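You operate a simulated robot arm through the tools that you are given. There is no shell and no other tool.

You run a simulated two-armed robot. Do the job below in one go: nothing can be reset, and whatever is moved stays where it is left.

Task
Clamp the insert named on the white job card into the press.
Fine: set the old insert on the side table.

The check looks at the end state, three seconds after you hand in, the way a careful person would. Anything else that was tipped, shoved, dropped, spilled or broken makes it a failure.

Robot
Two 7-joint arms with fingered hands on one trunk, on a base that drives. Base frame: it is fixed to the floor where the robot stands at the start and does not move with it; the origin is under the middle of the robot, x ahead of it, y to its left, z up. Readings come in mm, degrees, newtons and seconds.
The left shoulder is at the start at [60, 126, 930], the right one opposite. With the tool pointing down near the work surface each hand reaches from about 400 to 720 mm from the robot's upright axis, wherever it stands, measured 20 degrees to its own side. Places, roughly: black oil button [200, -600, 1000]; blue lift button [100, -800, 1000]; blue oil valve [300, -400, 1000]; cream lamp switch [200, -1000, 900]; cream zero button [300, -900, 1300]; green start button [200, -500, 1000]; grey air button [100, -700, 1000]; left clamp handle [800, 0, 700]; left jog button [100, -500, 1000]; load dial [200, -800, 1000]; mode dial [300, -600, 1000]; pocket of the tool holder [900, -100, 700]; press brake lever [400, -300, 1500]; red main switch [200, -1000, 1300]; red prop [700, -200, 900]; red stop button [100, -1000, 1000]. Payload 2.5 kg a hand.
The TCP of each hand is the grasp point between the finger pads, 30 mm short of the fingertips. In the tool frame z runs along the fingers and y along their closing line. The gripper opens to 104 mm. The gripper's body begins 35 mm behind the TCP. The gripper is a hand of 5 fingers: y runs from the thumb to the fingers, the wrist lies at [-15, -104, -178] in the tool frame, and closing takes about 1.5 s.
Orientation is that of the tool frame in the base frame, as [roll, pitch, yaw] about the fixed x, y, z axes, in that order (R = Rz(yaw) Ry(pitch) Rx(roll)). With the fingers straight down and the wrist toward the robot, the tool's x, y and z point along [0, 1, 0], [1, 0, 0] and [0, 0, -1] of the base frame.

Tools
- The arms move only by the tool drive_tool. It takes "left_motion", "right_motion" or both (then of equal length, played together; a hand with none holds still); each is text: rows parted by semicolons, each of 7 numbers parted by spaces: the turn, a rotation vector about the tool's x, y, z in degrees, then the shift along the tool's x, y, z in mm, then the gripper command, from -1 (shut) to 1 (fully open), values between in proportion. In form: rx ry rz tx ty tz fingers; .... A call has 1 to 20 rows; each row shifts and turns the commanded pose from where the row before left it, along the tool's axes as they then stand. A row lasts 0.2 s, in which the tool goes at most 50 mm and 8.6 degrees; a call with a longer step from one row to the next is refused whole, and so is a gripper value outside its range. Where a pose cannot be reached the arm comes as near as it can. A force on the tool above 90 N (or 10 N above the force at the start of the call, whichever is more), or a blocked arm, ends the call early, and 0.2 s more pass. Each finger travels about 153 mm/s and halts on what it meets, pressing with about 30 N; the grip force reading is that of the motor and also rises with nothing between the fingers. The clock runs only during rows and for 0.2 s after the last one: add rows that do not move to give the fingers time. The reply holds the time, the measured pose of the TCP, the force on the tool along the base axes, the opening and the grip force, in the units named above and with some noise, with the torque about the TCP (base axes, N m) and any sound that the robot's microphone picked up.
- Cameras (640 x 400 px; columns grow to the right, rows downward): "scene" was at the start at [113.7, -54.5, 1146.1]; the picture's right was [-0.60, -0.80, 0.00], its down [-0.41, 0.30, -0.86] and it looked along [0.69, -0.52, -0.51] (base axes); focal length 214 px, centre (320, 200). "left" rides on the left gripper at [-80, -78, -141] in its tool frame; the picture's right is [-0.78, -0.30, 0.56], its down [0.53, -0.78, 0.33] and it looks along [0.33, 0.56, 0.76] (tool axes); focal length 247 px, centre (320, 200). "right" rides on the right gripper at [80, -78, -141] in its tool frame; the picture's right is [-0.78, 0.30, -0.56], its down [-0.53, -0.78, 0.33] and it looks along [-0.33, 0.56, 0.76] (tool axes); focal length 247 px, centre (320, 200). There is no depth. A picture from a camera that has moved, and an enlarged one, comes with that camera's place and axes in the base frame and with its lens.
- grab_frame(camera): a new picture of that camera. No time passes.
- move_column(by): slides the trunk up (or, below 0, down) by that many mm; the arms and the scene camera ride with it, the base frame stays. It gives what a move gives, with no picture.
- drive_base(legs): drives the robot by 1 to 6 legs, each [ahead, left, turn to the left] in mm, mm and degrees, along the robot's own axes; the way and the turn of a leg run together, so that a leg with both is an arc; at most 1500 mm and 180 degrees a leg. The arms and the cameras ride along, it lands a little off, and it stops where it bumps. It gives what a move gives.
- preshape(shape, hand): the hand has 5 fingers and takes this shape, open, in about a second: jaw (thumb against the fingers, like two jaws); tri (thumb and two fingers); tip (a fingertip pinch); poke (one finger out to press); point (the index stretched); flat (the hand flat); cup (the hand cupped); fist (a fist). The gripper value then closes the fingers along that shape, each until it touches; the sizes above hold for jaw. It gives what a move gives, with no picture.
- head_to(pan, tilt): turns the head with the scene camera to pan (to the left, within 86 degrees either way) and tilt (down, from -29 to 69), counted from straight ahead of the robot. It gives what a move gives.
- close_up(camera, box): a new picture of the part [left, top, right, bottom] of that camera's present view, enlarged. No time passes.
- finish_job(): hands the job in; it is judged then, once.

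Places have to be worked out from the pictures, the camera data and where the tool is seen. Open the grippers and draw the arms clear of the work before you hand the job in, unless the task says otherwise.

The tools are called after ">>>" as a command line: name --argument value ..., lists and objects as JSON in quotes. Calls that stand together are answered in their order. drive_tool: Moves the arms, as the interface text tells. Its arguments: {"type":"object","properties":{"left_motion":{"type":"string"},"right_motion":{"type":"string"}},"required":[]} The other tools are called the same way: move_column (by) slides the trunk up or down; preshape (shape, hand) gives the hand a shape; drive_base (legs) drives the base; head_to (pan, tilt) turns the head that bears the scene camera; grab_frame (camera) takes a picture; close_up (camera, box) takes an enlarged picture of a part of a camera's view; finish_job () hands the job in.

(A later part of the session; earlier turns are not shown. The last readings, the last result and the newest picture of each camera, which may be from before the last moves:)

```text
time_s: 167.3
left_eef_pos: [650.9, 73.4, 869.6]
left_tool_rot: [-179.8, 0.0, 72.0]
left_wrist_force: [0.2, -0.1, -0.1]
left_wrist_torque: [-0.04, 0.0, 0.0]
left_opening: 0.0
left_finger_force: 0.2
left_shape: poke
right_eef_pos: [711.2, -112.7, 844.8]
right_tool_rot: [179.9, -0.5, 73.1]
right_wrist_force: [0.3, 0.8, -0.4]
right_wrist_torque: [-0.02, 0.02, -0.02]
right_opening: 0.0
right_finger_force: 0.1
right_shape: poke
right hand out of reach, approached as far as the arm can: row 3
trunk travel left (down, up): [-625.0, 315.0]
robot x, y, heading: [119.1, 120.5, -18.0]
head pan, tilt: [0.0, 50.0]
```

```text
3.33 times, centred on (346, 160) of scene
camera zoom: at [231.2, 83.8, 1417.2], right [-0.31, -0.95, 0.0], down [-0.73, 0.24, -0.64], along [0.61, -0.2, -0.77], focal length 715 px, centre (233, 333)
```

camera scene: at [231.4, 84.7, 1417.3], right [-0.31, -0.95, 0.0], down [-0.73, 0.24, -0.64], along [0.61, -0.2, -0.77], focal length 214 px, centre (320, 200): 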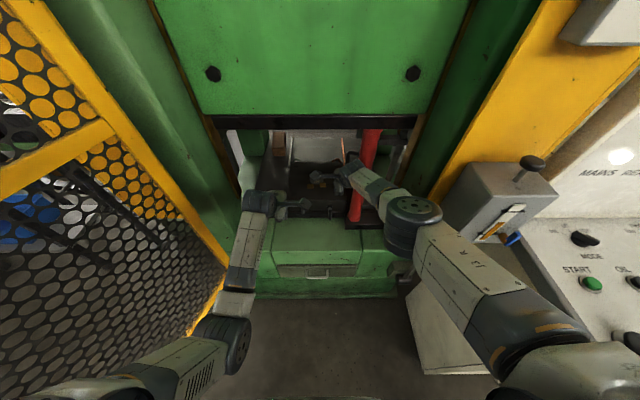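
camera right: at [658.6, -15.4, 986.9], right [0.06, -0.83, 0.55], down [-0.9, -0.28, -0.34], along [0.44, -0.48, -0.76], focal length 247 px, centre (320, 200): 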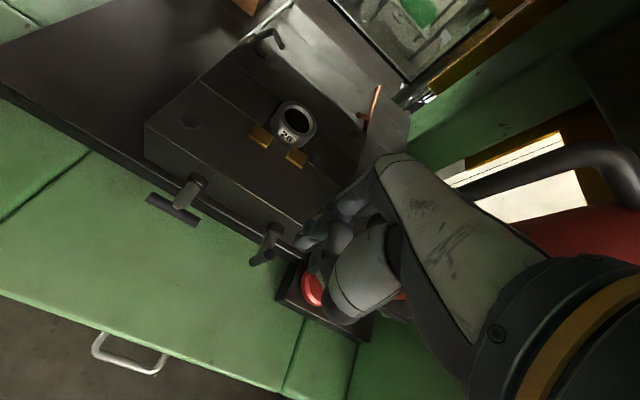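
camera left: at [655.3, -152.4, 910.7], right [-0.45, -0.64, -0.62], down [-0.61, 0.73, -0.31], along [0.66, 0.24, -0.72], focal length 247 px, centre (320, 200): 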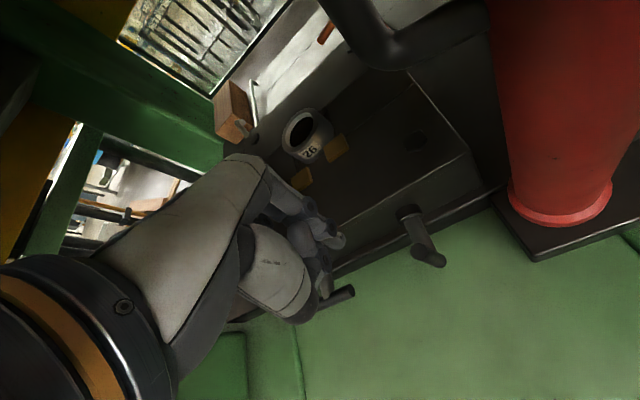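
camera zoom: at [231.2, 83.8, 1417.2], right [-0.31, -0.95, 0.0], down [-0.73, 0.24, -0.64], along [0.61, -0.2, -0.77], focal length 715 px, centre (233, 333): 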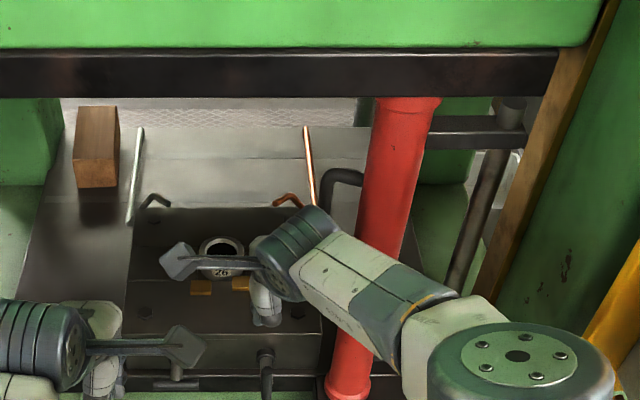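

The prop is still upright on its block. From here the right hand can instead test the mirrored direction: go left of the right bar and push its top to the right, staying clear of the prop. I drive 50 mm ahead for reach and position the right hand left of the bar.

>>> drive_base --legs '[[50, 0, 0]]'

>>> drive_tool --right_motion "0 0 0 10 -20 0 -1; 0 0 0 10 -18 0 -1; 0 0 0 0 0 20 -1; 0 0 0 0 0 20 -1; 0 0 0 0 0 20 -1"

>>> close_up --camera "scene" --box '[250, 110, 410, 210]'

>>> close_up --camera "right" --box '[200, 160, 392, 280]'

>>> grab_frame --camera "left"

```text
time_s: 168.2
left_eef_pos: [699.9, 57.6, 869.7]
left_tool_rot: [-179.8, 0.1, 72.0]
left_wrist_force: [-0.1, -0.8, 0.1]
left_wrist_torque: [0.03, 0.03, 0.04]
left_opening: 0.0
left_finger_force: 0.0
left_shape: poke
right_eef_pos: [759.2, -125.6, 843.8]
right_tool_rot: [180.0, -0.6, 73.3]
right_wrist_force: [6.8, 9.0, -5.0]
right_wrist_torque: [-0.33, 0.38, 0.17]
right_opening: 0.0
right_finger_force: 0.0
right_shape: poke
trunk travel left (down, up): [-625.0, 315.0]
robot x, y, heading: [168.4, 104.9, -18.3]
head pan, tilt: [0.0, 50.0]
```

```text
time_s: 169.4
left_eef_pos: [698.5, 58.4, 869.7]
left_tool_rot: [-179.8, 0.2, 72.1]
left_wrist_force: [-0.3, 0.5, 0.7]
left_wrist_torque: [0.01, 0.01, 0.02]
left_opening: 0.1
left_finger_force: 0.0
left_shape: poke
right_eef_pos: [727.6, -95.1, 784.5]
right_tool_rot: [179.8, -0.6, 73.3]
right_wrist_force: [0.9, 0.0, -0.3]
right_wrist_torque: [-0.01, 0.01, -0.02]
right_opening: 0.0
right_finger_force: 0.1
right_shape: poke
trunk travel left (down, up): [-625.0, 315.0]
robot x, y, heading: [169.2, 104.9, -18.3]
head pan, tilt: [0.0, 50.0]
```

```text
4.00 times, centred on (330, 160) of scene
camera zoom: at [279.1, 68.7, 1417.3], right [-0.31, -0.95, 0.0], down [-0.73, 0.24, -0.64], along [0.61, -0.2, -0.77], focal length 858 px, centre (280, 360)
```

zoom: 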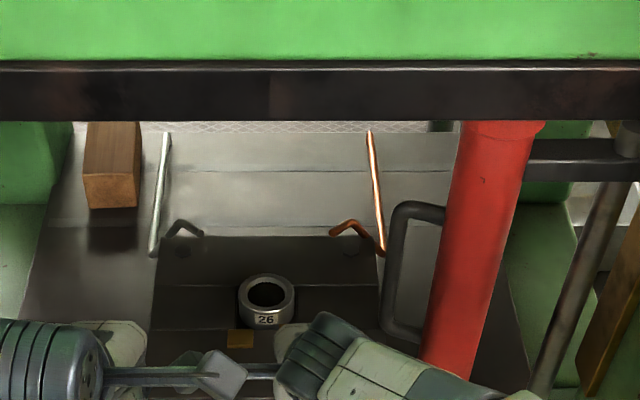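

```text
3.33 times, centred on (296, 220) of right
camera zoom: at [675.7, 1.9, 926.6], right [0.06, -0.83, 0.55], down [-0.9, -0.29, -0.34], along [0.44, -0.47, -0.76], focal length 823 px, centre (400, 133)
```

zoom: 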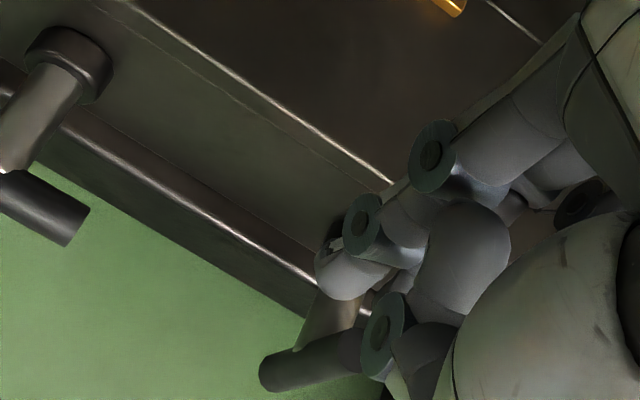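

```text
taken
camera left: at [599.5, 4.8, 1011.2], right [-0.52, -0.65, -0.56], down [-0.57, 0.75, -0.33], along [0.63, 0.15, -0.76], focal length 247 px, centre (320, 200)
```

left: 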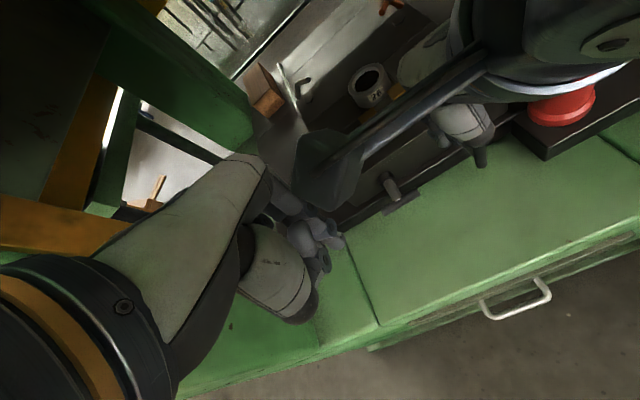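

The right index is just left of the right bar. I ease 5 mm left, lower to bar height, then push right gently in small steps.

>>> drive_tool --right_motion "0 0 0 5 0 0 -1; 0 0 0 0 0 20 -1; 0 0 0 0 0 20 -1; 0 0 0 0 0 22 -1; 0 0 0 -4 0 0 -1; 0 0 0 -4 0 0 -1; 0 0 0 -4 0 0 -1; 0 0 0 -4 0 0 -1"

>>> close_up --camera "right" --box '[200, 160, 392, 280]'

>>> close_up --camera "left" --box '[340, 90, 580, 240]'

```text
time_s: 171.2
left_eef_pos: [699.1, 57.8, 870.5]
left_tool_rot: [-179.8, 0.1, 72.1]
left_wrist_force: [-0.8, -0.4, -0.3]
left_wrist_torque: [0.0, 0.04, -0.03]
left_opening: 0.2
left_finger_force: 0.1
left_shape: poke
right_eef_pos: [724.2, -106.9, 783.9]
right_tool_rot: [179.9, -0.6, 73.3]
right_wrist_force: [0.0, 0.9, -0.1]
right_wrist_torque: [0.0, 0.0, 0.0]
right_opening: 0.1
right_finger_force: 0.1
right_shape: poke
right hand out of reach, approached as far as the arm can: row 2, 3, 4
trunk travel left (down, up): [-625.0, 315.0]
robot x, y, heading: [164.8, 107.1, -18.1]
head pan, tilt: [0.0, 50.0]
```

```text
3.33 times, centred on (296, 220) of right
camera zoom: at [672.4, -9.3, 926.6], right [0.06, -0.83, 0.55], down [-0.9, -0.29, -0.34], along [0.44, -0.47, -0.76], focal length 823 px, centre (400, 133)
```

zoom: 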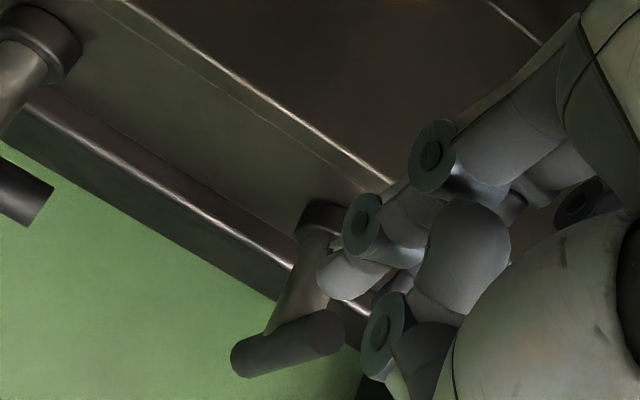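

```text
2.67 times, centred on (460, 165) of left
camera zoom: at [599.4, 4.5, 1011.2], right [-0.52, -0.65, -0.56], down [-0.57, 0.75, -0.33], along [0.63, 0.15, -0.76], focal length 659 px, centre (-53, 293)
```

zoom: 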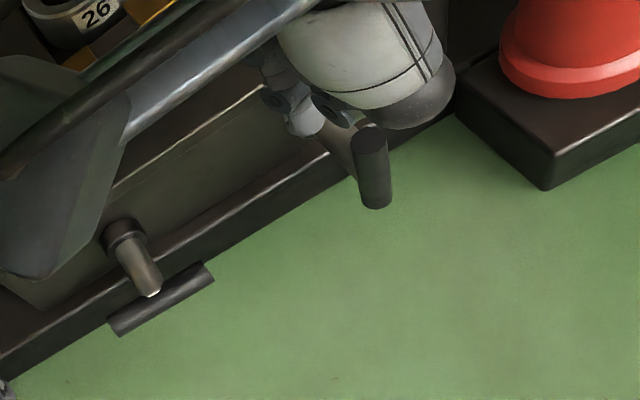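

The right hand can't get lower with the trunk this high. I raise the hands' commands and lower the trunk 100 mm for reach.

>>> drive_tool --right_motion "0 0 0 4 0 -25 -1; 0 0 0 4 0 -25 -1; 0 0 0 4 0 -25 -1; 0 0 0 0 0 -25 -1"

>>> move_column --by -100

>>> drive_tool --right_motion "0 0 0 0 0 0 -1; 0 0 0 0 0 0 -1"

>>> close_up --camera "right" --box '[200, 160, 392, 280]'

>>> grab_frame --camera "scene"

```text
time_s: 172.2
left_eef_pos: [698.5, 56.8, 870.6]
left_tool_rot: [-180.0, 0.1, 72.0]
left_wrist_force: [0.1, 0.6, -0.1]
left_wrist_torque: [0.03, -0.01, 0.01]
left_opening: 0.1
left_finger_force: 0.0
left_shape: poke
right_eef_pos: [728.0, -94.4, 884.8]
right_tool_rot: [180.0, -0.6, 73.4]
right_wrist_force: [0.3, 0.2, -0.3]
right_wrist_torque: [-0.03, 0.01, -0.02]
right_opening: 0.3
right_finger_force: 0.1
right_shape: poke
trunk travel left (down, up): [-625.0, 315.0]
robot x, y, heading: [164.1, 107.0, -18.2]
head pan, tilt: [0.0, 50.0]
```

```text
time_s: 173.6
left_eef_pos: [697.6, 57.4, 771.5]
left_tool_rot: [-179.9, 0.1, 72.0]
left_wrist_force: [0.8, -1.0, 0.4]
left_wrist_torque: [0.04, 0.03, -0.05]
left_opening: 0.3
left_finger_force: 0.1
left_shape: poke
right_eef_pos: [729.9, -94.6, 784.6]
right_tool_rot: [180.0, -0.6, 73.2]
right_wrist_force: [-1.0, 0.0, 0.4]
right_wrist_torque: [0.01, -0.04, -0.01]
right_opening: 0.0
right_finger_force: 0.0
right_shape: poke
trunk travel left (down, up): [-525.0, 415.0]
robot x, y, heading: [165.5, 103.2, -17.9]
head pan, tilt: [0.0, 50.0]
```

```text
time_s: 174.2
left_eef_pos: [699.0, 57.9, 769.6]
left_tool_rot: [-179.8, 0.0, 72.1]
left_wrist_force: [-0.4, -0.3, 0.2]
left_wrist_torque: [0.0, -0.01, -0.01]
left_opening: 0.0
left_finger_force: 0.0
left_shape: poke
right_eef_pos: [728.9, -94.7, 784.0]
right_tool_rot: [179.9, -0.6, 73.3]
right_wrist_force: [-0.8, -0.4, 0.5]
right_wrist_torque: [0.0, 0.0, 0.01]
right_opening: 0.0
right_finger_force: 0.1
right_shape: poke
trunk travel left (down, up): [-525.0, 415.0]
robot x, y, heading: [164.8, 105.3, -18.2]
head pan, tilt: [0.0, 50.0]
```

```text
3.33 times, centred on (296, 220) of right
camera zoom: at [676.0, 2.0, 926.8], right [0.06, -0.83, 0.55], down [-0.9, -0.29, -0.34], along [0.44, -0.47, -0.76], focal length 823 px, centre (400, 133)
```

zoom: 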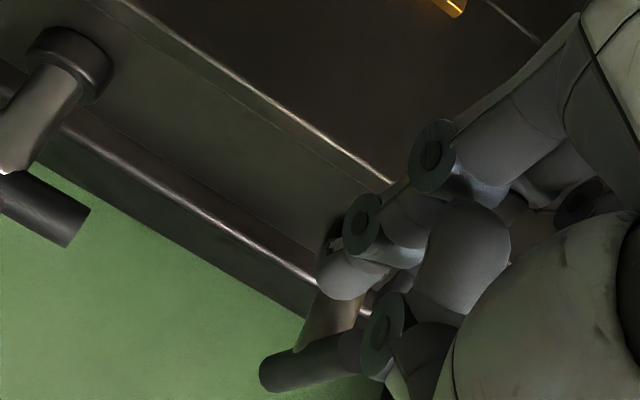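

```text
taken
camera scene: at [279.0, 68.4, 1317.2], right [-0.31, -0.95, 0.0], down [-0.73, 0.24, -0.64], along [0.61, -0.2, -0.77], focal length 214 px, centre (320, 200)
```

scene: 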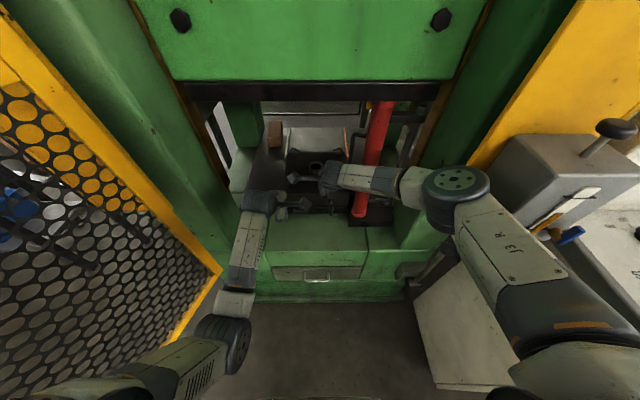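

I check the prop's condition closely before going on.

>>> close_up --camera "scene" --box '[320, 80, 448, 240]'

```text
2.50 times, centred on (384, 160) of scene
camera zoom: at [279.0, 68.4, 1317.2], right [-0.31, -0.95, 0.0], down [-0.73, 0.24, -0.64], along [0.61, -0.2, -0.77], focal length 536 px, centre (160, 300)
```

zoom: 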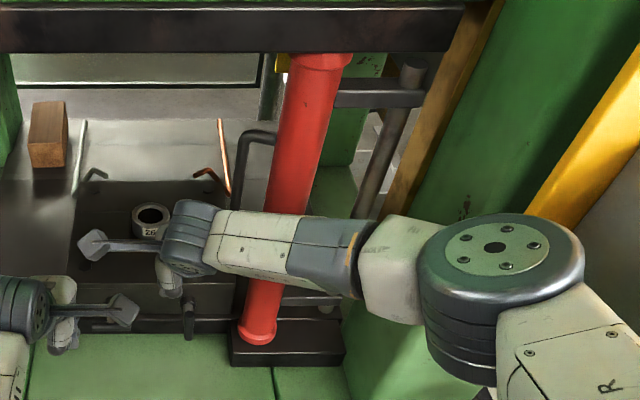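

The prop sits as before. Now I lower the right index beside the bar and push right gently.

>>> drive_tool --right_motion "0 0 0 0 0 20 -1; 0 0 0 0 0 20 -1; 0 0 0 0 0 20 -1; 0 0 0 -4 0 0 -1; 0 0 0 -4 0 0 -1; 0 0 0 -4 0 0 -1; 0 0 0 -4 0 0 -1"

>>> close_up --camera "right" --box '[200, 160, 392, 280]'

>>> close_up --camera "scene" --box '[270, 140, 398, 220]'

```text
time_s: 175.8
left_eef_pos: [699.4, 60.2, 769.9]
left_tool_rot: [-179.9, 0.1, 72.0]
left_wrist_force: [-0.1, 0.6, 0.8]
left_wrist_torque: [0.0, 0.01, 0.01]
left_opening: 0.0
left_finger_force: 0.0
left_shape: poke
right_eef_pos: [724.9, -103.2, 726.3]
right_tool_rot: [179.9, -1.1, 73.7]
right_wrist_force: [2.9, 13.7, 0.2]
right_wrist_torque: [0.29, -0.07, 0.12]
right_opening: 0.1
right_finger_force: 0.0
right_shape: poke
trunk travel left (down, up): [-525.0, 415.0]
robot x, y, heading: [169.0, 108.7, -18.4]
head pan, tilt: [0.0, 50.0]
```

```text
3.33 times, centred on (296, 220) of right
camera zoom: at [671.3, -8.6, 867.9], right [0.06, -0.84, 0.54], down [-0.89, -0.29, -0.34], along [0.44, -0.46, -0.77], focal length 823 px, centre (400, 133)
```

zoom: 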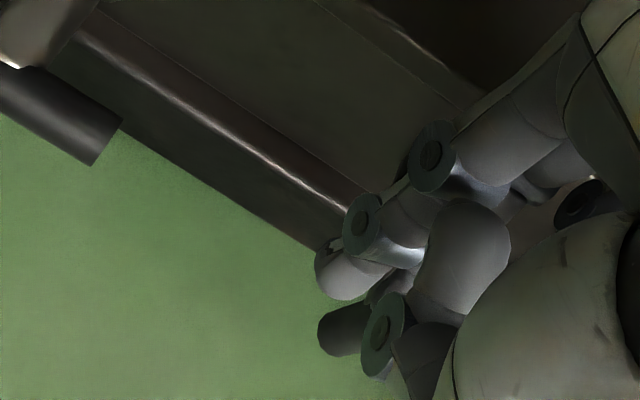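

```text
5.00 times, centred on (334, 180) of scene
camera zoom: at [279.3, 69.6, 1317.2], right [-0.31, -0.95, 0.0], down [-0.73, 0.24, -0.64], along [0.61, -0.2, -0.77], focal length 1072 px, centre (250, 300)
```

zoom: 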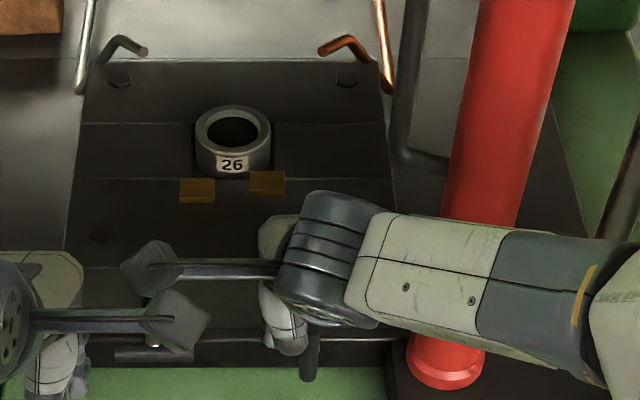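

It does not turn that way (14 N, bar unmoved), so both bars open counter-clockwise. I back off, lift, and yaw the right hand clockwise so its curled fingers point away from prop and U-handle, to get at the bar's right side.

>>> drive_tool --right_motion "0 0 0 10 0 0 -1; 0 0 0 0 0 -40 -1; 0 0 0 0 0 -40 -1; 0 0 0 0 -40 0 -1; 0 0 8 0 0 0 -1; 0 0 8 0 0 0 -1; 0 0 8 0 0 0 -1; 0 0 8 0 0 0 -1; 0 0 0 0 0 0 -1"

>>> close_up --camera "scene" --box '[260, 120, 452, 240]'

>>> grab_frame --camera "right"

```text
time_s: 177.8
left_eef_pos: [698.1, 57.7, 769.7]
left_tool_rot: [-179.8, 0.0, 72.1]
left_wrist_force: [0.3, -0.1, 0.6]
left_wrist_torque: [0.02, 0.01, -0.02]
left_opening: 0.0
left_finger_force: 0.0
left_shape: poke
right_eef_pos: [688.0, -89.8, 804.8]
right_tool_rot: [-179.7, -0.6, 41.2]
right_wrist_force: [0.4, 0.8, 0.1]
right_wrist_torque: [0.02, 0.02, 0.01]
right_opening: 0.0
right_finger_force: 0.0
right_shape: poke
trunk travel left (down, up): [-525.0, 415.0]
robot x, y, heading: [165.3, 105.5, -18.1]
head pan, tilt: [0.0, 50.0]
```

```text
3.33 times, centred on (356, 180) of scene
camera zoom: at [279.0, 68.4, 1317.2], right [-0.31, -0.95, 0.0], down [-0.73, 0.24, -0.64], along [0.61, -0.2, -0.77], focal length 715 px, centre (200, 267)
```

zoom: 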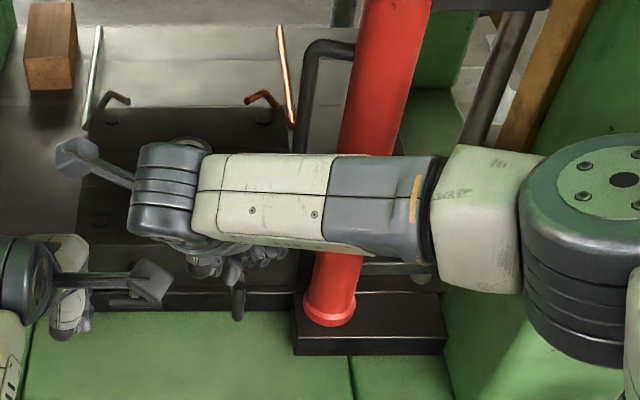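

```text
taken
camera right: at [696.2, 20.0, 947.4], right [-0.39, -0.74, 0.55], down [-0.91, 0.24, -0.33], along [0.12, -0.63, -0.77], focal length 247 px, centre (320, 200)
```

right: 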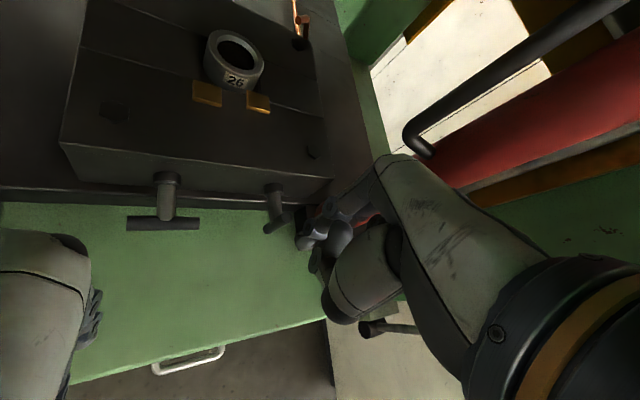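

Good: the curled fingers now lie toward me. I move the right hand to the right side of the bar at height and check clearances.

>>> drive_tool --right_motion "0 0 0 -5 20 0 -1; 0 0 0 -4 20 0 -1; 0 0 0 -4 20 0 -1; 0 0 0 0 0 0 -1"

>>> close_up --camera "scene" --box '[260, 120, 452, 240]'

>>> close_up --camera "right" --box '[220, 140, 412, 260]'

>>> close_up --camera "left" --box '[340, 30, 640, 220]'

```text
time_s: 178.8
left_eef_pos: [699.2, 58.7, 769.3]
left_tool_rot: [-179.8, 0.1, 72.1]
left_wrist_force: [-0.2, -0.5, 0.1]
left_wrist_torque: [-0.02, -0.02, -0.01]
left_opening: 0.1
left_finger_force: 0.0
left_shape: poke
right_eef_pos: [717.5, -143.6, 804.9]
right_tool_rot: [-179.7, -0.5, 41.3]
right_wrist_force: [-0.3, 0.7, 0.5]
right_wrist_torque: [0.02, -0.02, 0.0]
right_opening: 0.0
right_finger_force: 0.1
right_shape: poke
trunk travel left (down, up): [-525.0, 415.0]
robot x, y, heading: [164.5, 102.1, -18.0]
head pan, tilt: [0.0, 50.0]
```

```text
3.33 times, centred on (356, 180) of scene
camera zoom: at [279.0, 68.4, 1317.2], right [-0.31, -0.95, 0.0], down [-0.73, 0.24, -0.64], along [0.61, -0.2, -0.77], focal length 715 px, centre (200, 267)
```

zoom: 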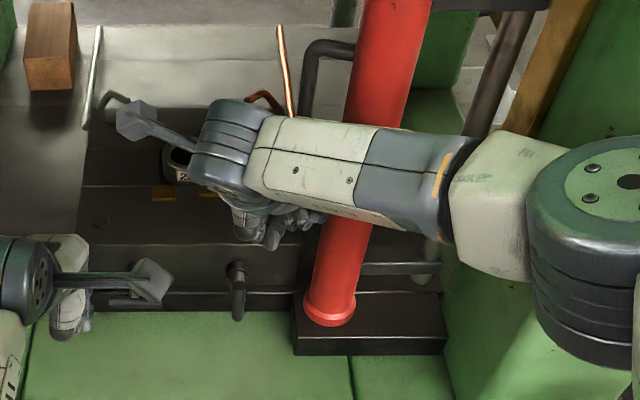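

```text
3.33 times, centred on (316, 200) of right
camera zoom: at [725.8, -34.2, 946.7], right [-0.39, -0.74, 0.55], down [-0.91, 0.23, -0.33], along [0.12, -0.63, -0.77], focal length 823 px, centre (333, 200)
```

zoom: 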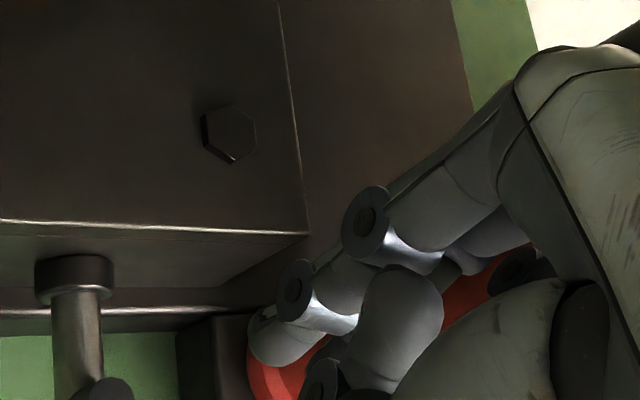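

```text
2.11 times, centred on (490, 125) of left
camera zoom: at [599.4, 4.5, 911.2], right [-0.52, -0.65, -0.56], down [-0.57, 0.75, -0.33], along [0.63, 0.15, -0.76], focal length 520 px, centre (-38, 358)
```

zoom: 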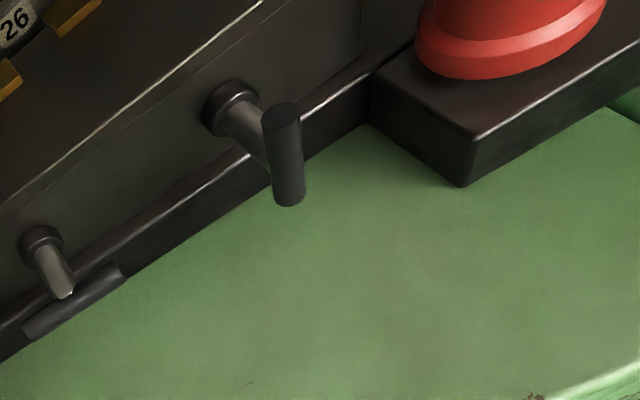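

The index is right of the bar. I ease 6 mm further right, lower it, and check with the left camera, which sees the bar well.

>>> drive_tool --right_motion "0 0 0 -4 4 0 -1; 0 0 0 0 0 25 -1; 0 0 0 0 0 25 -1; 0 0 0 0 0 20 -1"

>>> close_up --camera "left" --box '[340, 30, 640, 220]'

>>> close_up --camera "right" --box '[220, 160, 412, 280]'

```text
time_s: 179.8
left_eef_pos: [697.8, 58.2, 769.9]
left_tool_rot: [-179.7, 0.2, 72.0]
left_wrist_force: [0.3, 0.4, 0.2]
left_wrist_torque: [-0.02, -0.01, 0.0]
left_opening: 0.1
left_finger_force: 0.1
left_shape: poke
right_eef_pos: [718.7, -148.3, 733.3]
right_tool_rot: [-179.8, -0.6, 41.3]
right_wrist_force: [0.3, 1.3, -0.2]
right_wrist_torque: [0.01, 0.0, 0.0]
right_opening: 0.3
right_finger_force: 0.0
right_shape: poke
trunk travel left (down, up): [-525.0, 415.0]
robot x, y, heading: [169.3, 105.4, -18.0]
head pan, tilt: [0.0, 50.0]
```

```text
2.11 times, centred on (490, 125) of left
camera zoom: at [599.5, 4.5, 911.2], right [-0.52, -0.65, -0.56], down [-0.57, 0.75, -0.33], along [0.63, 0.15, -0.76], focal length 520 px, centre (-38, 358)
```

zoom: 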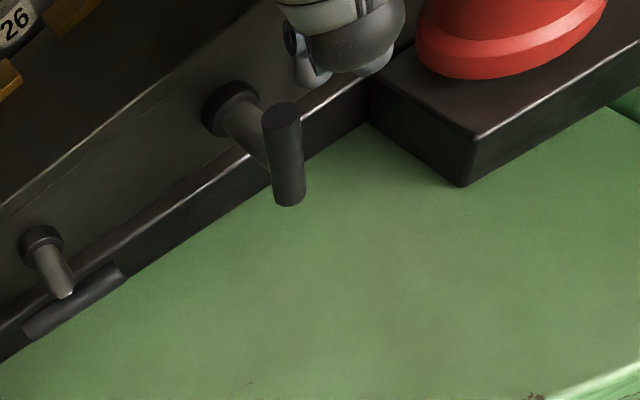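

```text
3.33 times, centred on (316, 220) of right
camera zoom: at [726.1, -38.8, 876.4], right [-0.39, -0.74, 0.55], down [-0.91, 0.23, -0.33], along [0.12, -0.63, -0.77], focal length 823 px, centre (333, 133)
```

zoom: 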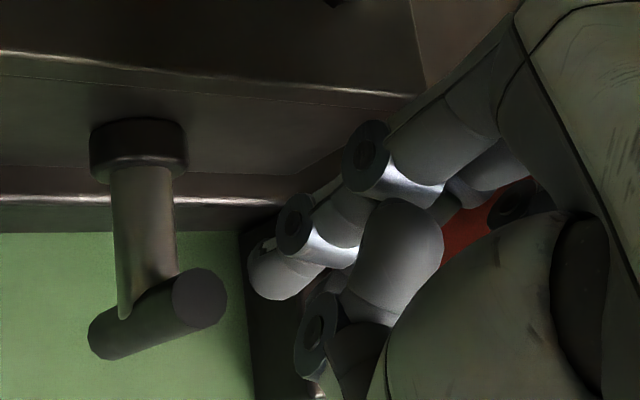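

Clear view: the index is 5 mm right of the bar at the right depth. I lower 10 mm and push left in small steps.

>>> drive_tool --right_motion "0 0 0 -2 -3 10 -1; 0 0 0 4.3 -2.6 0 -1; 0 0 0 4.3 -2.6 0 -1; 0 0 0 4.3 -2.6 0 -1; 0 0 0 4.3 -2.6 0 -1; 0 0 0 4.3 -2.6 0 -1"

>>> close_up --camera "right" --box '[220, 160, 412, 280]'

>>> close_up --camera "left" --box '[340, 30, 640, 220]'

```text
time_s: 181.2
left_eef_pos: [698.2, 58.1, 769.8]
left_tool_rot: [-179.9, 0.1, 72.1]
left_wrist_force: [0.6, -0.7, -0.2]
left_wrist_torque: [-0.01, 0.0, -0.03]
left_opening: 0.0
left_finger_force: 0.0
left_shape: poke
right_eef_pos: [721.2, -123.4, 723.6]
right_tool_rot: [-179.6, -0.6, 41.2]
right_wrist_force: [0.6, -2.0, 0.1]
right_wrist_torque: [-0.08, 0.01, -0.05]
right_opening: 0.0
right_finger_force: 0.1
right_shape: poke
trunk travel left (down, up): [-525.0, 415.0]
robot x, y, heading: [166.6, 103.3, -18.5]
head pan, tilt: [0.0, 50.0]
```

```text
3.33 times, centred on (316, 220) of right
camera zoom: at [730.3, -13.7, 866.9], right [-0.39, -0.74, 0.55], down [-0.91, 0.23, -0.33], along [0.12, -0.63, -0.77], focal length 823 px, centre (333, 133)
```

zoom: 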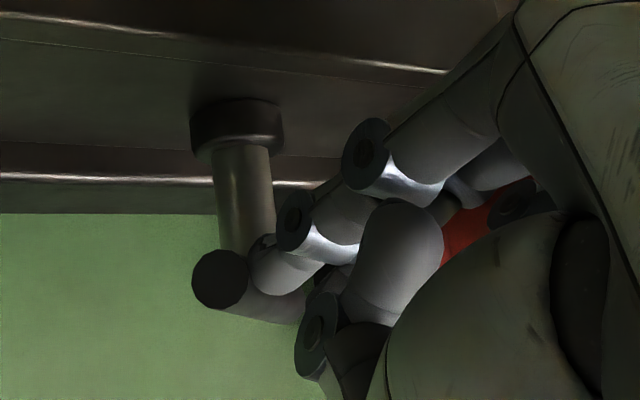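

```text
2.11 times, centred on (490, 125) of left
camera zoom: at [599.4, 4.5, 911.2], right [-0.52, -0.65, -0.56], down [-0.57, 0.75, -0.33], along [0.63, 0.15, -0.76], focal length 520 px, centre (-38, 358)
```

zoom: 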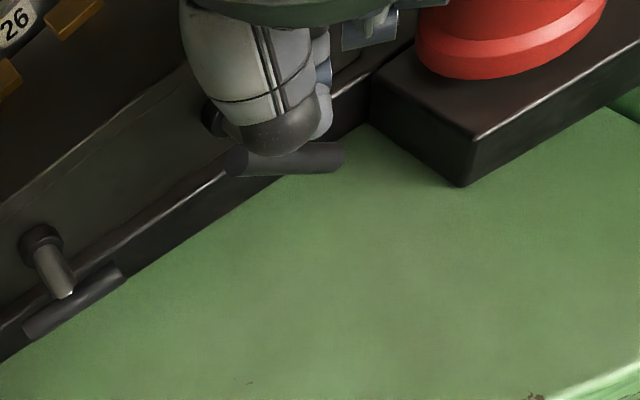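

It turns. I continue left and then down to bring it horizontal.

>>> drive_tool --right_motion "0 0 0 4.3 -2.6 0 -1; 0 0 0 4.3 -2.6 0 -1; 0 0 0 2.6 -1.5 3 -1; 0 0 0 0 0 4 -1; 0 0 0 0 0 4 -1"

>>> close_up --camera "right" --box '[220, 160, 412, 280]'

>>> close_up --camera "left" --box '[340, 30, 640, 220]'

```text
time_s: 182.3
left_eef_pos: [698.4, 56.4, 770.7]
left_tool_rot: [-179.8, 0.1, 72.0]
left_wrist_force: [1.1, 0.0, -0.5]
left_wrist_torque: [0.0, -0.01, 0.01]
left_opening: 0.2
left_finger_force: 0.1
left_shape: poke
right_eef_pos: [717.5, -113.4, 710.7]
right_tool_rot: [-179.5, -0.5, 41.2]
right_wrist_force: [-1.6, 0.9, 0.7]
right_wrist_torque: [-0.01, 0.02, 0.0]
right_opening: 0.1
right_finger_force: 0.1
right_shape: poke
right hand out of reach, approached as far as the arm can: row 3, 5
trunk travel left (down, up): [-525.0, 415.0]
robot x, y, heading: [166.3, 107.6, -18.2]
head pan, tilt: [0.0, 50.0]
```

```text
3.33 times, centred on (316, 220) of right
camera zoom: at [726.1, -3.6, 854.5], right [-0.39, -0.74, 0.55], down [-0.91, 0.23, -0.33], along [0.12, -0.63, -0.77], focal length 823 px, centre (333, 133)
```

zoom: 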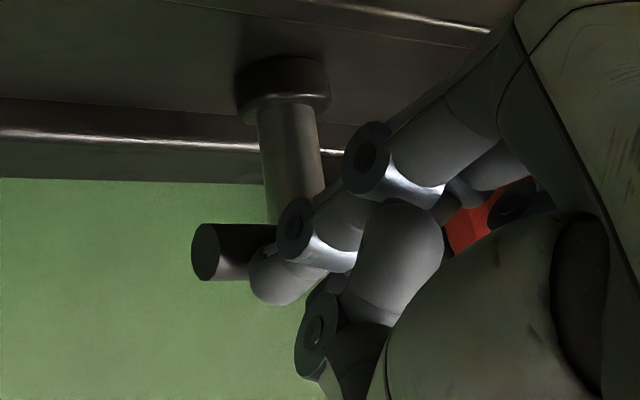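

```text
2.11 times, centred on (490, 125) of left
camera zoom: at [599.4, 4.6, 911.1], right [-0.52, -0.65, -0.56], down [-0.57, 0.75, -0.33], along [0.63, 0.15, -0.76], focal length 520 px, centre (-38, 358)
```

zoom: 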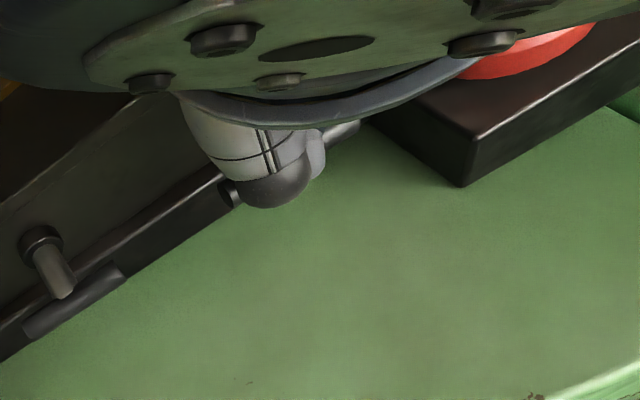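

Nearly horizontal. I lift the right hand straight up and look at both bars and pads.

>>> drive_tool --right_motion "0 0 0 0 0 -30 -1; 0 0 0 0 0 -30 -1; 0 0 0 0 0 -30 -1"

>>> close_up --camera "left" --box '[340, 30, 640, 220]'

>>> close_up --camera "scene" --box '[260, 140, 388, 220]'

>>> grab_frame --camera "right"

```text
time_s: 183.2
left_eef_pos: [699.4, 57.4, 770.5]
left_tool_rot: [-179.9, 0.1, 71.9]
left_wrist_force: [-0.6, -0.3, 0.2]
left_wrist_torque: [0.04, -0.02, -0.03]
left_opening: 0.0
left_finger_force: 0.1
left_shape: poke
right_eef_pos: [724.6, -99.7, 757.8]
right_tool_rot: [-179.5, -0.6, 41.1]
right_wrist_force: [-1.5, 1.4, -1.1]
right_wrist_torque: [-0.1, -0.12, -0.04]
right_opening: 0.0
right_finger_force: 0.1
right_shape: poke
right hand out of reach, approached as far as the arm can: row 1, 2
trunk travel left (down, up): [-525.0, 415.0]
robot x, y, heading: [165.7, 103.9, -18.3]
head pan, tilt: [0.0, 50.0]
```

```text
2.11 times, centred on (490, 125) of left
camera zoom: at [599.1, 3.9, 911.1], right [-0.52, -0.65, -0.56], down [-0.57, 0.75, -0.33], along [0.63, 0.15, -0.76], focal length 520 px, centre (-38, 358)
```

zoom: 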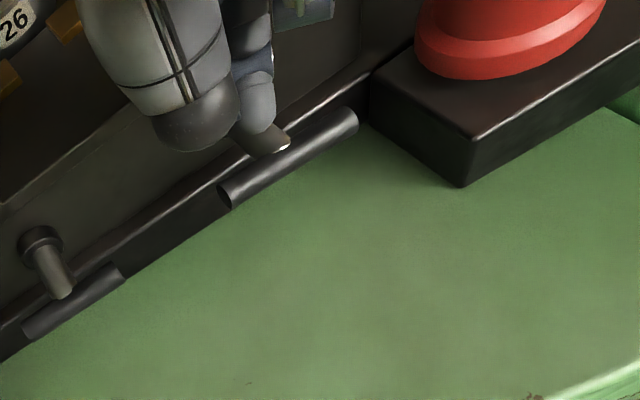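

```text
5.00 times, centred on (324, 180) of scene
camera zoom: at [278.6, 67.5, 1317.0], right [-0.31, -0.95, 0.0], down [-0.73, 0.24, -0.64], along [0.61, -0.2, -0.77], focal length 1072 px, centre (300, 300)
```

zoom: 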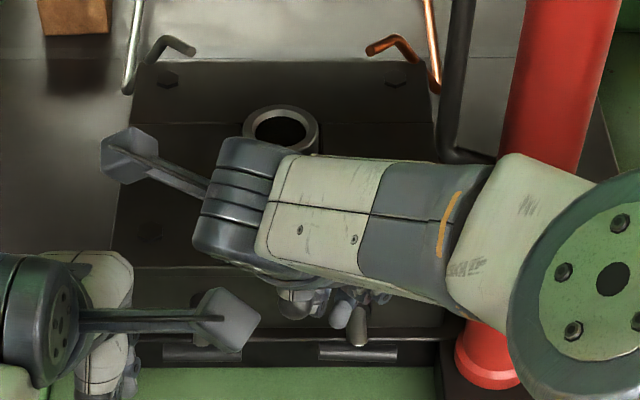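

```text
taken
camera right: at [732.4, 10.1, 899.9], right [-0.39, -0.74, 0.55], down [-0.91, 0.24, -0.33], along [0.12, -0.63, -0.77], focal length 247 px, centre (320, 200)
```

right: 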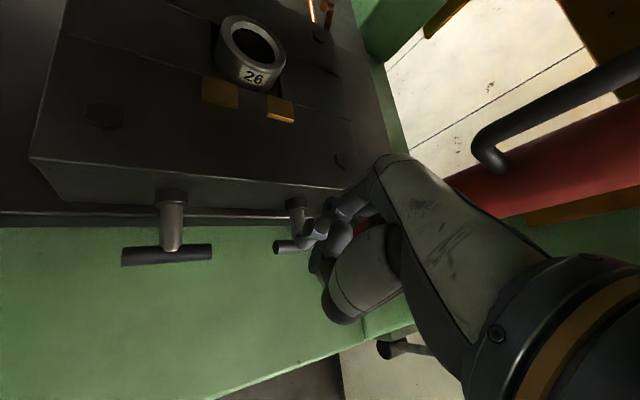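

Both T-bars are horizontal and both pads retracted. Now I need the base closer for the pocket with the right arm out of the way: I back straight out 300 mm first.

>>> drive_base --legs '[[-300, 0, 0]]'

>>> grab_frame --camera "scene"

>>> grab_frame --camera "left"

```text
time_s: 185.2
left_eef_pos: [413.7, 150.9, 769.8]
left_tool_rot: [-179.9, 0.1, 72.0]
left_wrist_force: [0.2, -0.3, 0.5]
left_wrist_torque: [0.01, 0.01, 0.01]
left_opening: 0.0
left_finger_force: 0.1
left_shape: poke
right_eef_pos: [439.1, -4.9, 758.2]
right_tool_rot: [-179.7, -0.5, 41.2]
right_wrist_force: [-0.2, 0.0, -0.2]
right_wrist_torque: [0.02, 0.02, 0.04]
right_opening: 0.0
right_finger_force: 0.0
right_shape: poke
trunk travel left (down, up): [-525.0, 415.0]
robot x, y, heading: [-117.6, 201.0, -18.3]
head pan, tilt: [0.0, 50.0]
```

```text
taken
camera scene: at [-5.9, 162.2, 1317.3], right [-0.31, -0.95, 0.0], down [-0.73, 0.24, -0.64], along [0.61, -0.2, -0.77], focal length 214 px, centre (320, 200)
```

scene: 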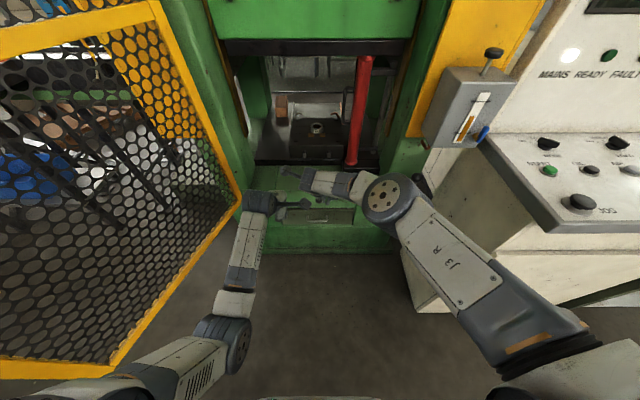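

```text
taken
camera left: at [314.5, 98.0, 911.3], right [-0.52, -0.65, -0.56], down [-0.57, 0.75, -0.33], along [0.63, 0.15, -0.76], focal length 247 px, centre (320, 200)
```

left: 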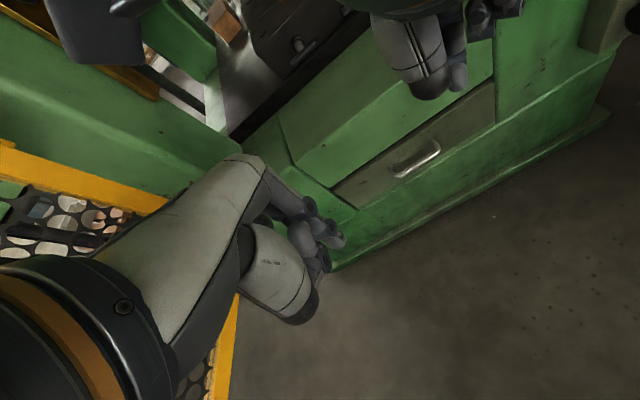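

I turn the right hand back straight and raise it high in front of the trunk (hand up, elbow in), here in free space.

>>> drive_tool --right_motion "0 0 -8 -20 0 0 -1; 0 0 -8 -20 0 0 -1; 0 0 -8 -20 0 0 -1; 0 0 -8 -20 0 0 -1; 0 0 0 -5 -12 -30 -1; 0 0 0 -5 -12 -30 -1; 0 0 0 -5 -12 -30 -1; 0 0 0 -5 -12 -30 -1; 0 0 0 -5 -12 -30 -1; 0 0 0 -5 -12 -30 -1; 0 0 0 -5 -12 -30 -1; 0 0 0 0 -12 -30 -1; 0 0 0 0 -12 -30 -1; 0 0 0 0 -12 -30 -1; 0 0 0 0 -12 -30 -1; 0 0 0 0 -12 -30 -1; 0 0 0 0 -12 -30 -1; 0 0 0 0 -12 -30 -1; 0 0 0 0 -12 -30 -1; 0 0 0 0 -12 -30 -1"

>>> grab_frame --camera "scene"

```text
time_s: 189.4
left_eef_pos: [412.9, 151.8, 770.8]
left_tool_rot: [-179.9, 0.0, 72.0]
left_wrist_force: [0.4, 0.2, -0.4]
left_wrist_torque: [-0.03, -0.04, 0.01]
left_opening: 0.2
left_finger_force: 0.1
left_shape: poke
right_eef_pos: [197.6, -51.0, 1238.4]
right_tool_rot: [179.8, -0.7, 73.3]
right_wrist_force: [-0.6, 0.4, -0.9]
right_wrist_torque: [0.02, -0.03, 0.0]
right_opening: 0.0
right_finger_force: 0.0
right_shape: poke
trunk travel left (down, up): [-525.0, 415.0]
robot x, y, heading: [-116.7, 199.2, -18.1]
head pan, tilt: [0.0, 50.0]
```

```text
taken
camera scene: at [-5.9, 162.3, 1317.2], right [-0.31, -0.95, 0.0], down [-0.73, 0.24, -0.64], along [0.61, -0.2, -0.77], focal length 214 px, centre (320, 200)
```

scene: 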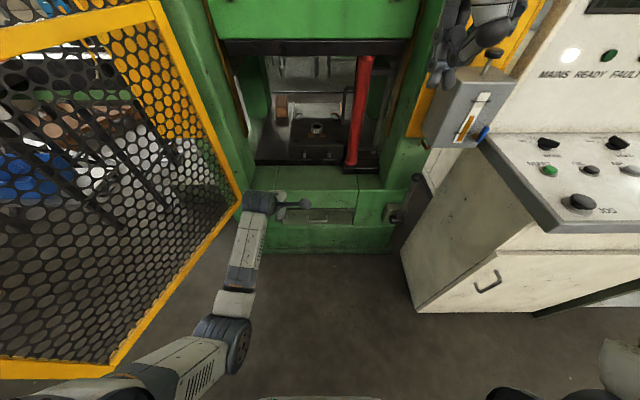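

I raise it some more so the arm straightens upward, and check the elbow.

>>> drive_tool --right_motion "0 0 0 0 0 -30 -1; 0 0 0 0 0 -30 -1; 0 0 0 0 0 -30 -1; 0 0 0 0 0 -30 -1; 0 0 0 0 0 -30 -1; 0 0 0 0 0 -30 -1; 0 0 0 0 0 -30 -1"

>>> head_to --pan -60 --tilt 10

>>> grab_frame --camera "scene"

```text
time_s: 191.0
left_eef_pos: [413.3, 150.9, 771.1]
left_tool_rot: [-179.7, -0.1, 72.1]
left_wrist_force: [-0.3, 0.3, 0.0]
left_wrist_torque: [0.02, -0.03, -0.01]
left_opening: 0.0
left_finger_force: 0.0
left_shape: poke
right_eef_pos: [190.6, -61.7, 1437.9]
right_tool_rot: [-179.7, -2.4, 72.8]
right_wrist_force: [-0.1, -2.1, -0.3]
right_wrist_torque: [0.1, -0.01, 0.03]
right_opening: 0.0
right_finger_force: 0.0
right_shape: poke
right hand out of reach, approached as far as the arm can: row 7
trunk travel left (down, up): [-525.0, 415.0]
robot x, y, heading: [-116.9, 197.4, -18.4]
head pan, tilt: [0.0, 50.0]
```

```text
time_s: 192.3
left_eef_pos: [413.8, 151.7, 769.9]
left_tool_rot: [-179.8, 0.0, 72.0]
left_wrist_force: [0.0, 0.9, -0.3]
left_wrist_torque: [0.01, 0.03, 0.02]
left_opening: 0.1
left_finger_force: 0.0
left_shape: poke
right_eef_pos: [189.1, -59.6, 1440.3]
right_tool_rot: [179.9, -2.5, 73.1]
right_wrist_force: [0.0, -0.1, -0.2]
right_wrist_torque: [-0.01, 0.01, 0.04]
right_opening: 0.1
right_finger_force: 0.1
right_shape: poke
trunk travel left (down, up): [-525.0, 415.0]
robot x, y, heading: [-116.2, 196.8, -18.3]
head pan, tilt: [-60.0, 10.0]
```

```text
taken
camera scene: at [-5.5, 167.7, 1315.2], right [-0.25, -0.97, 0.0], down [-0.76, 0.19, -0.62], along [0.6, -0.15, -0.78], focal length 214 px, centre (320, 200)
```

scene: 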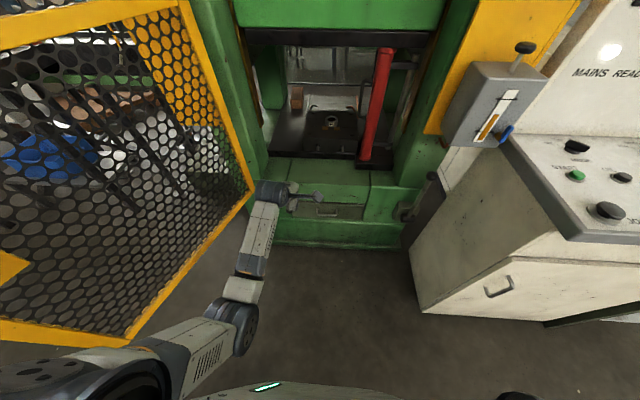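

The head seems blocked by the raised right arm. I turn the head command back to the centre and lower the right hand somewhat.

>>> head_to --pan 0 --tilt 45

>>> drive_tool --right_motion "0 0 0 -10 10 20 -1; 0 0 0 -10 10 25 -1; 0 0 0 -10 10 25 -1; 0 0 0 -10 0 25 -1; 0 0 0 0 0 0 -1"

>>> head_to --pan -30 --tilt 20

>>> grab_frame --camera "scene"

```text
time_s: 193.6
left_eef_pos: [415.0, 152.0, 770.0]
left_tool_rot: [-179.8, 0.1, 72.0]
left_wrist_force: [0.4, 0.5, -0.1]
left_wrist_torque: [-0.01, 0.01, 0.03]
left_opening: 0.1
left_finger_force: 0.1
left_shape: poke
right_eef_pos: [189.6, -57.6, 1440.0]
right_tool_rot: [-179.9, -2.5, 73.0]
right_wrist_force: [-1.0, 0.4, 0.5]
right_wrist_torque: [-0.01, -0.02, 0.02]
right_opening: 0.1
right_finger_force: 0.1
right_shape: poke
trunk travel left (down, up): [-525.0, 415.0]
robot x, y, heading: [-117.2, 199.0, -18.2]
head pan, tilt: [0.0, 45.0]
```

```text
time_s: 194.8
left_eef_pos: [413.1, 150.9, 770.6]
left_tool_rot: [-179.7, 0.1, 72.1]
left_wrist_force: [-0.2, 0.6, -0.1]
left_wrist_torque: [0.0, 0.01, -0.01]
left_opening: 0.0
left_finger_force: 0.0
left_shape: poke
right_eef_pos: [209.5, -95.8, 1344.2]
right_tool_rot: [179.9, -0.5, 73.2]
right_wrist_force: [-0.3, 0.1, 0.1]
right_wrist_torque: [0.0, 0.02, 0.01]
right_opening: 0.2
right_finger_force: 0.0
right_shape: poke
trunk travel left (down, up): [-525.0, 415.0]
robot x, y, heading: [-116.3, 201.5, -18.2]
head pan, tilt: [0.0, 45.0]
```

```text
time_s: 195.8
left_eef_pos: [413.0, 151.1, 771.3]
left_tool_rot: [-179.7, 0.1, 72.0]
left_wrist_force: [0.3, -0.1, 0.6]
left_wrist_torque: [0.02, 0.0, 0.0]
left_opening: 0.2
left_finger_force: 0.1
left_shape: poke
right_eef_pos: [210.9, -94.9, 1345.0]
right_tool_rot: [179.9, -0.6, 73.2]
right_wrist_force: [0.8, -0.3, -0.4]
right_wrist_torque: [0.01, 0.03, -0.03]
right_opening: 0.1
right_finger_force: 0.1
right_shape: poke
trunk travel left (down, up): [-525.0, 415.0]
robot x, y, heading: [-117.7, 197.2, -18.4]
head pan, tilt: [-30.0, 20.0]
```

```text
taken
camera scene: at [-16.7, 116.8, 1362.7], right [-0.75, -0.67, 0.0], down [-0.23, 0.26, -0.94], along [0.63, -0.7, -0.34], focal length 214 px, centre (320, 200)
```

scene: 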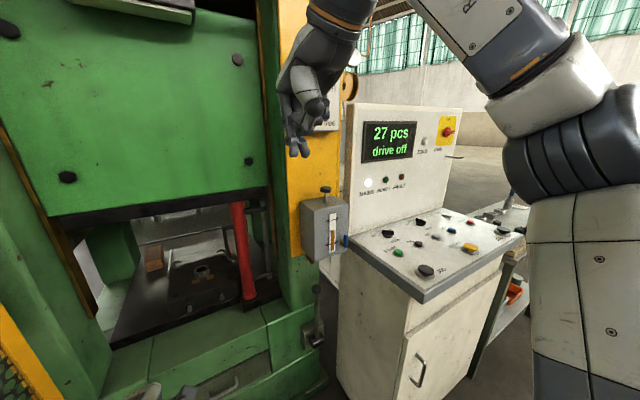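

Raising it that way would bring the forearm near the brake knob, so I go back to the low stow for the right hand, and meanwhile test the left arm's reach to "pocket distance" here in free space with the jaw shape.

>>> drive_tool --right_motion "0 0 0 0 0 45 -1; 0 0 0 0 0 45 -1; 0 0 0 0 0 45 -1; 0 0 0 0 0 45 -1; 0 0 0 0 0 45 -1; 0 0 0 0 0 45 -1; 0 0 0 0 0 45 -1; 0 0 0 0 0 45 -1; 0 0 0 0 0 45 -1; 0 0 0 0 0 45 -1; 0 0 0 0 0 45 -1; 0 0 0 0 0 45 -1; 0 0 0 0 0 45 -1"

>>> preshape --hand "left" --shape "jaw"

>>> drive_tool --left_motion "0 0 0 -25 25 0 1; 0 0 0 -25 25 0 1; 0 0 0 -25 25 0 1; 0 0 0 -15 25 -5 1; 0 0 0 0 13 -10 1; 0 0 0 0 0 -10 1; 0 0 0 0 0 0 1"

>>> head_to --pan -20 --tilt 45

>>> grab_frame --camera "scene"

```text
time_s: 198.6
left_eef_pos: [414.7, 151.8, 770.3]
left_tool_rot: [-179.9, 0.1, 72.0]
left_wrist_force: [0.2, -0.6, -0.7]
left_wrist_torque: [-0.01, 0.0, 0.01]
left_opening: 0.0
left_finger_force: 0.1
left_shape: poke
right_eef_pos: [210.9, -89.1, 758.0]
right_tool_rot: [179.9, -0.6, 73.2]
right_wrist_force: [0.6, 0.1, 0.5]
right_wrist_torque: [0.0, 0.0, -0.03]
right_opening: 0.0
right_finger_force: 0.1
right_shape: poke
trunk travel left (down, up): [-525.0, 415.0]
robot x, y, heading: [-119.1, 199.8, -18.3]
head pan, tilt: [-30.0, 20.0]
```

```text
time_s: 199.4
left_eef_pos: [411.7, 150.9, 769.0]
left_tool_rot: [-179.8, 0.2, 72.0]
left_wrist_force: [0.6, -0.5, -0.7]
left_wrist_torque: [0.01, -0.03, 0.04]
left_opening: 104.1
left_finger_force: 0.2
left_shape: jaw
right_eef_pos: [212.3, -90.1, 757.8]
right_tool_rot: [179.8, -0.7, 73.2]
right_wrist_force: [-0.4, 0.0, 0.4]
right_wrist_torque: [0.0, 0.0, -0.02]
right_opening: 0.1
right_finger_force: 0.1
right_shape: poke
trunk travel left (down, up): [-525.0, 415.0]
robot x, y, heading: [-121.2, 198.0, -18.6]
head pan, tilt: [-30.0, 20.0]
```

```text
time_s: 201.1
left_eef_pos: [493.9, 31.2, 794.2]
left_tool_rot: [-179.8, 0.0, 72.0]
left_wrist_force: [0.3, -0.3, 0.7]
left_wrist_torque: [0.02, 0.05, 0.02]
left_opening: 104.0
left_finger_force: 0.0
left_shape: jaw
right_eef_pos: [211.6, -89.6, 757.8]
right_tool_rot: [179.9, -0.7, 73.2]
right_wrist_force: [0.1, -0.1, 0.0]
right_wrist_torque: [-0.01, -0.01, -0.02]
right_opening: 0.0
right_finger_force: 0.1
right_shape: poke
trunk travel left (down, up): [-525.0, 415.0]
robot x, y, heading: [-116.3, 200.9, -18.2]
head pan, tilt: [-30.0, 20.0]
```

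```text
time_s: 201.9
left_eef_pos: [493.4, 30.3, 794.8]
left_tool_rot: [-179.8, 0.1, 72.1]
left_wrist_force: [-0.2, 1.1, 1.6]
left_wrist_torque: [0.0, 0.0, -0.01]
left_opening: 104.0
left_finger_force: 0.0
left_shape: jaw
right_eef_pos: [210.8, -88.9, 758.5]
right_tool_rot: [179.9, -0.6, 73.3]
right_wrist_force: [0.2, -1.2, -0.6]
right_wrist_torque: [0.0, -0.01, 0.0]
right_opening: 0.0
right_finger_force: 0.0
right_shape: poke
trunk travel left (down, up): [-525.0, 415.0]
robot x, y, heading: [-120.4, 202.4, -18.3]
head pan, tilt: [-20.0, 45.0]
```

```text
taken
camera scene: at [-14.9, 135.8, 1324.2], right [-0.62, -0.78, 0.0], down [-0.55, 0.44, -0.71], along [0.56, -0.44, -0.71], focal length 214 px, centre (320, 200)
```

scene: 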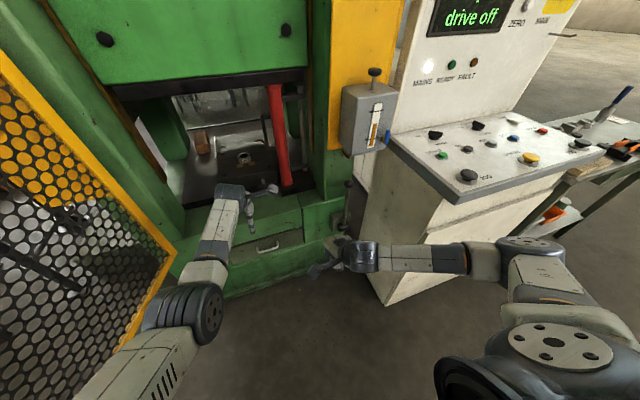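

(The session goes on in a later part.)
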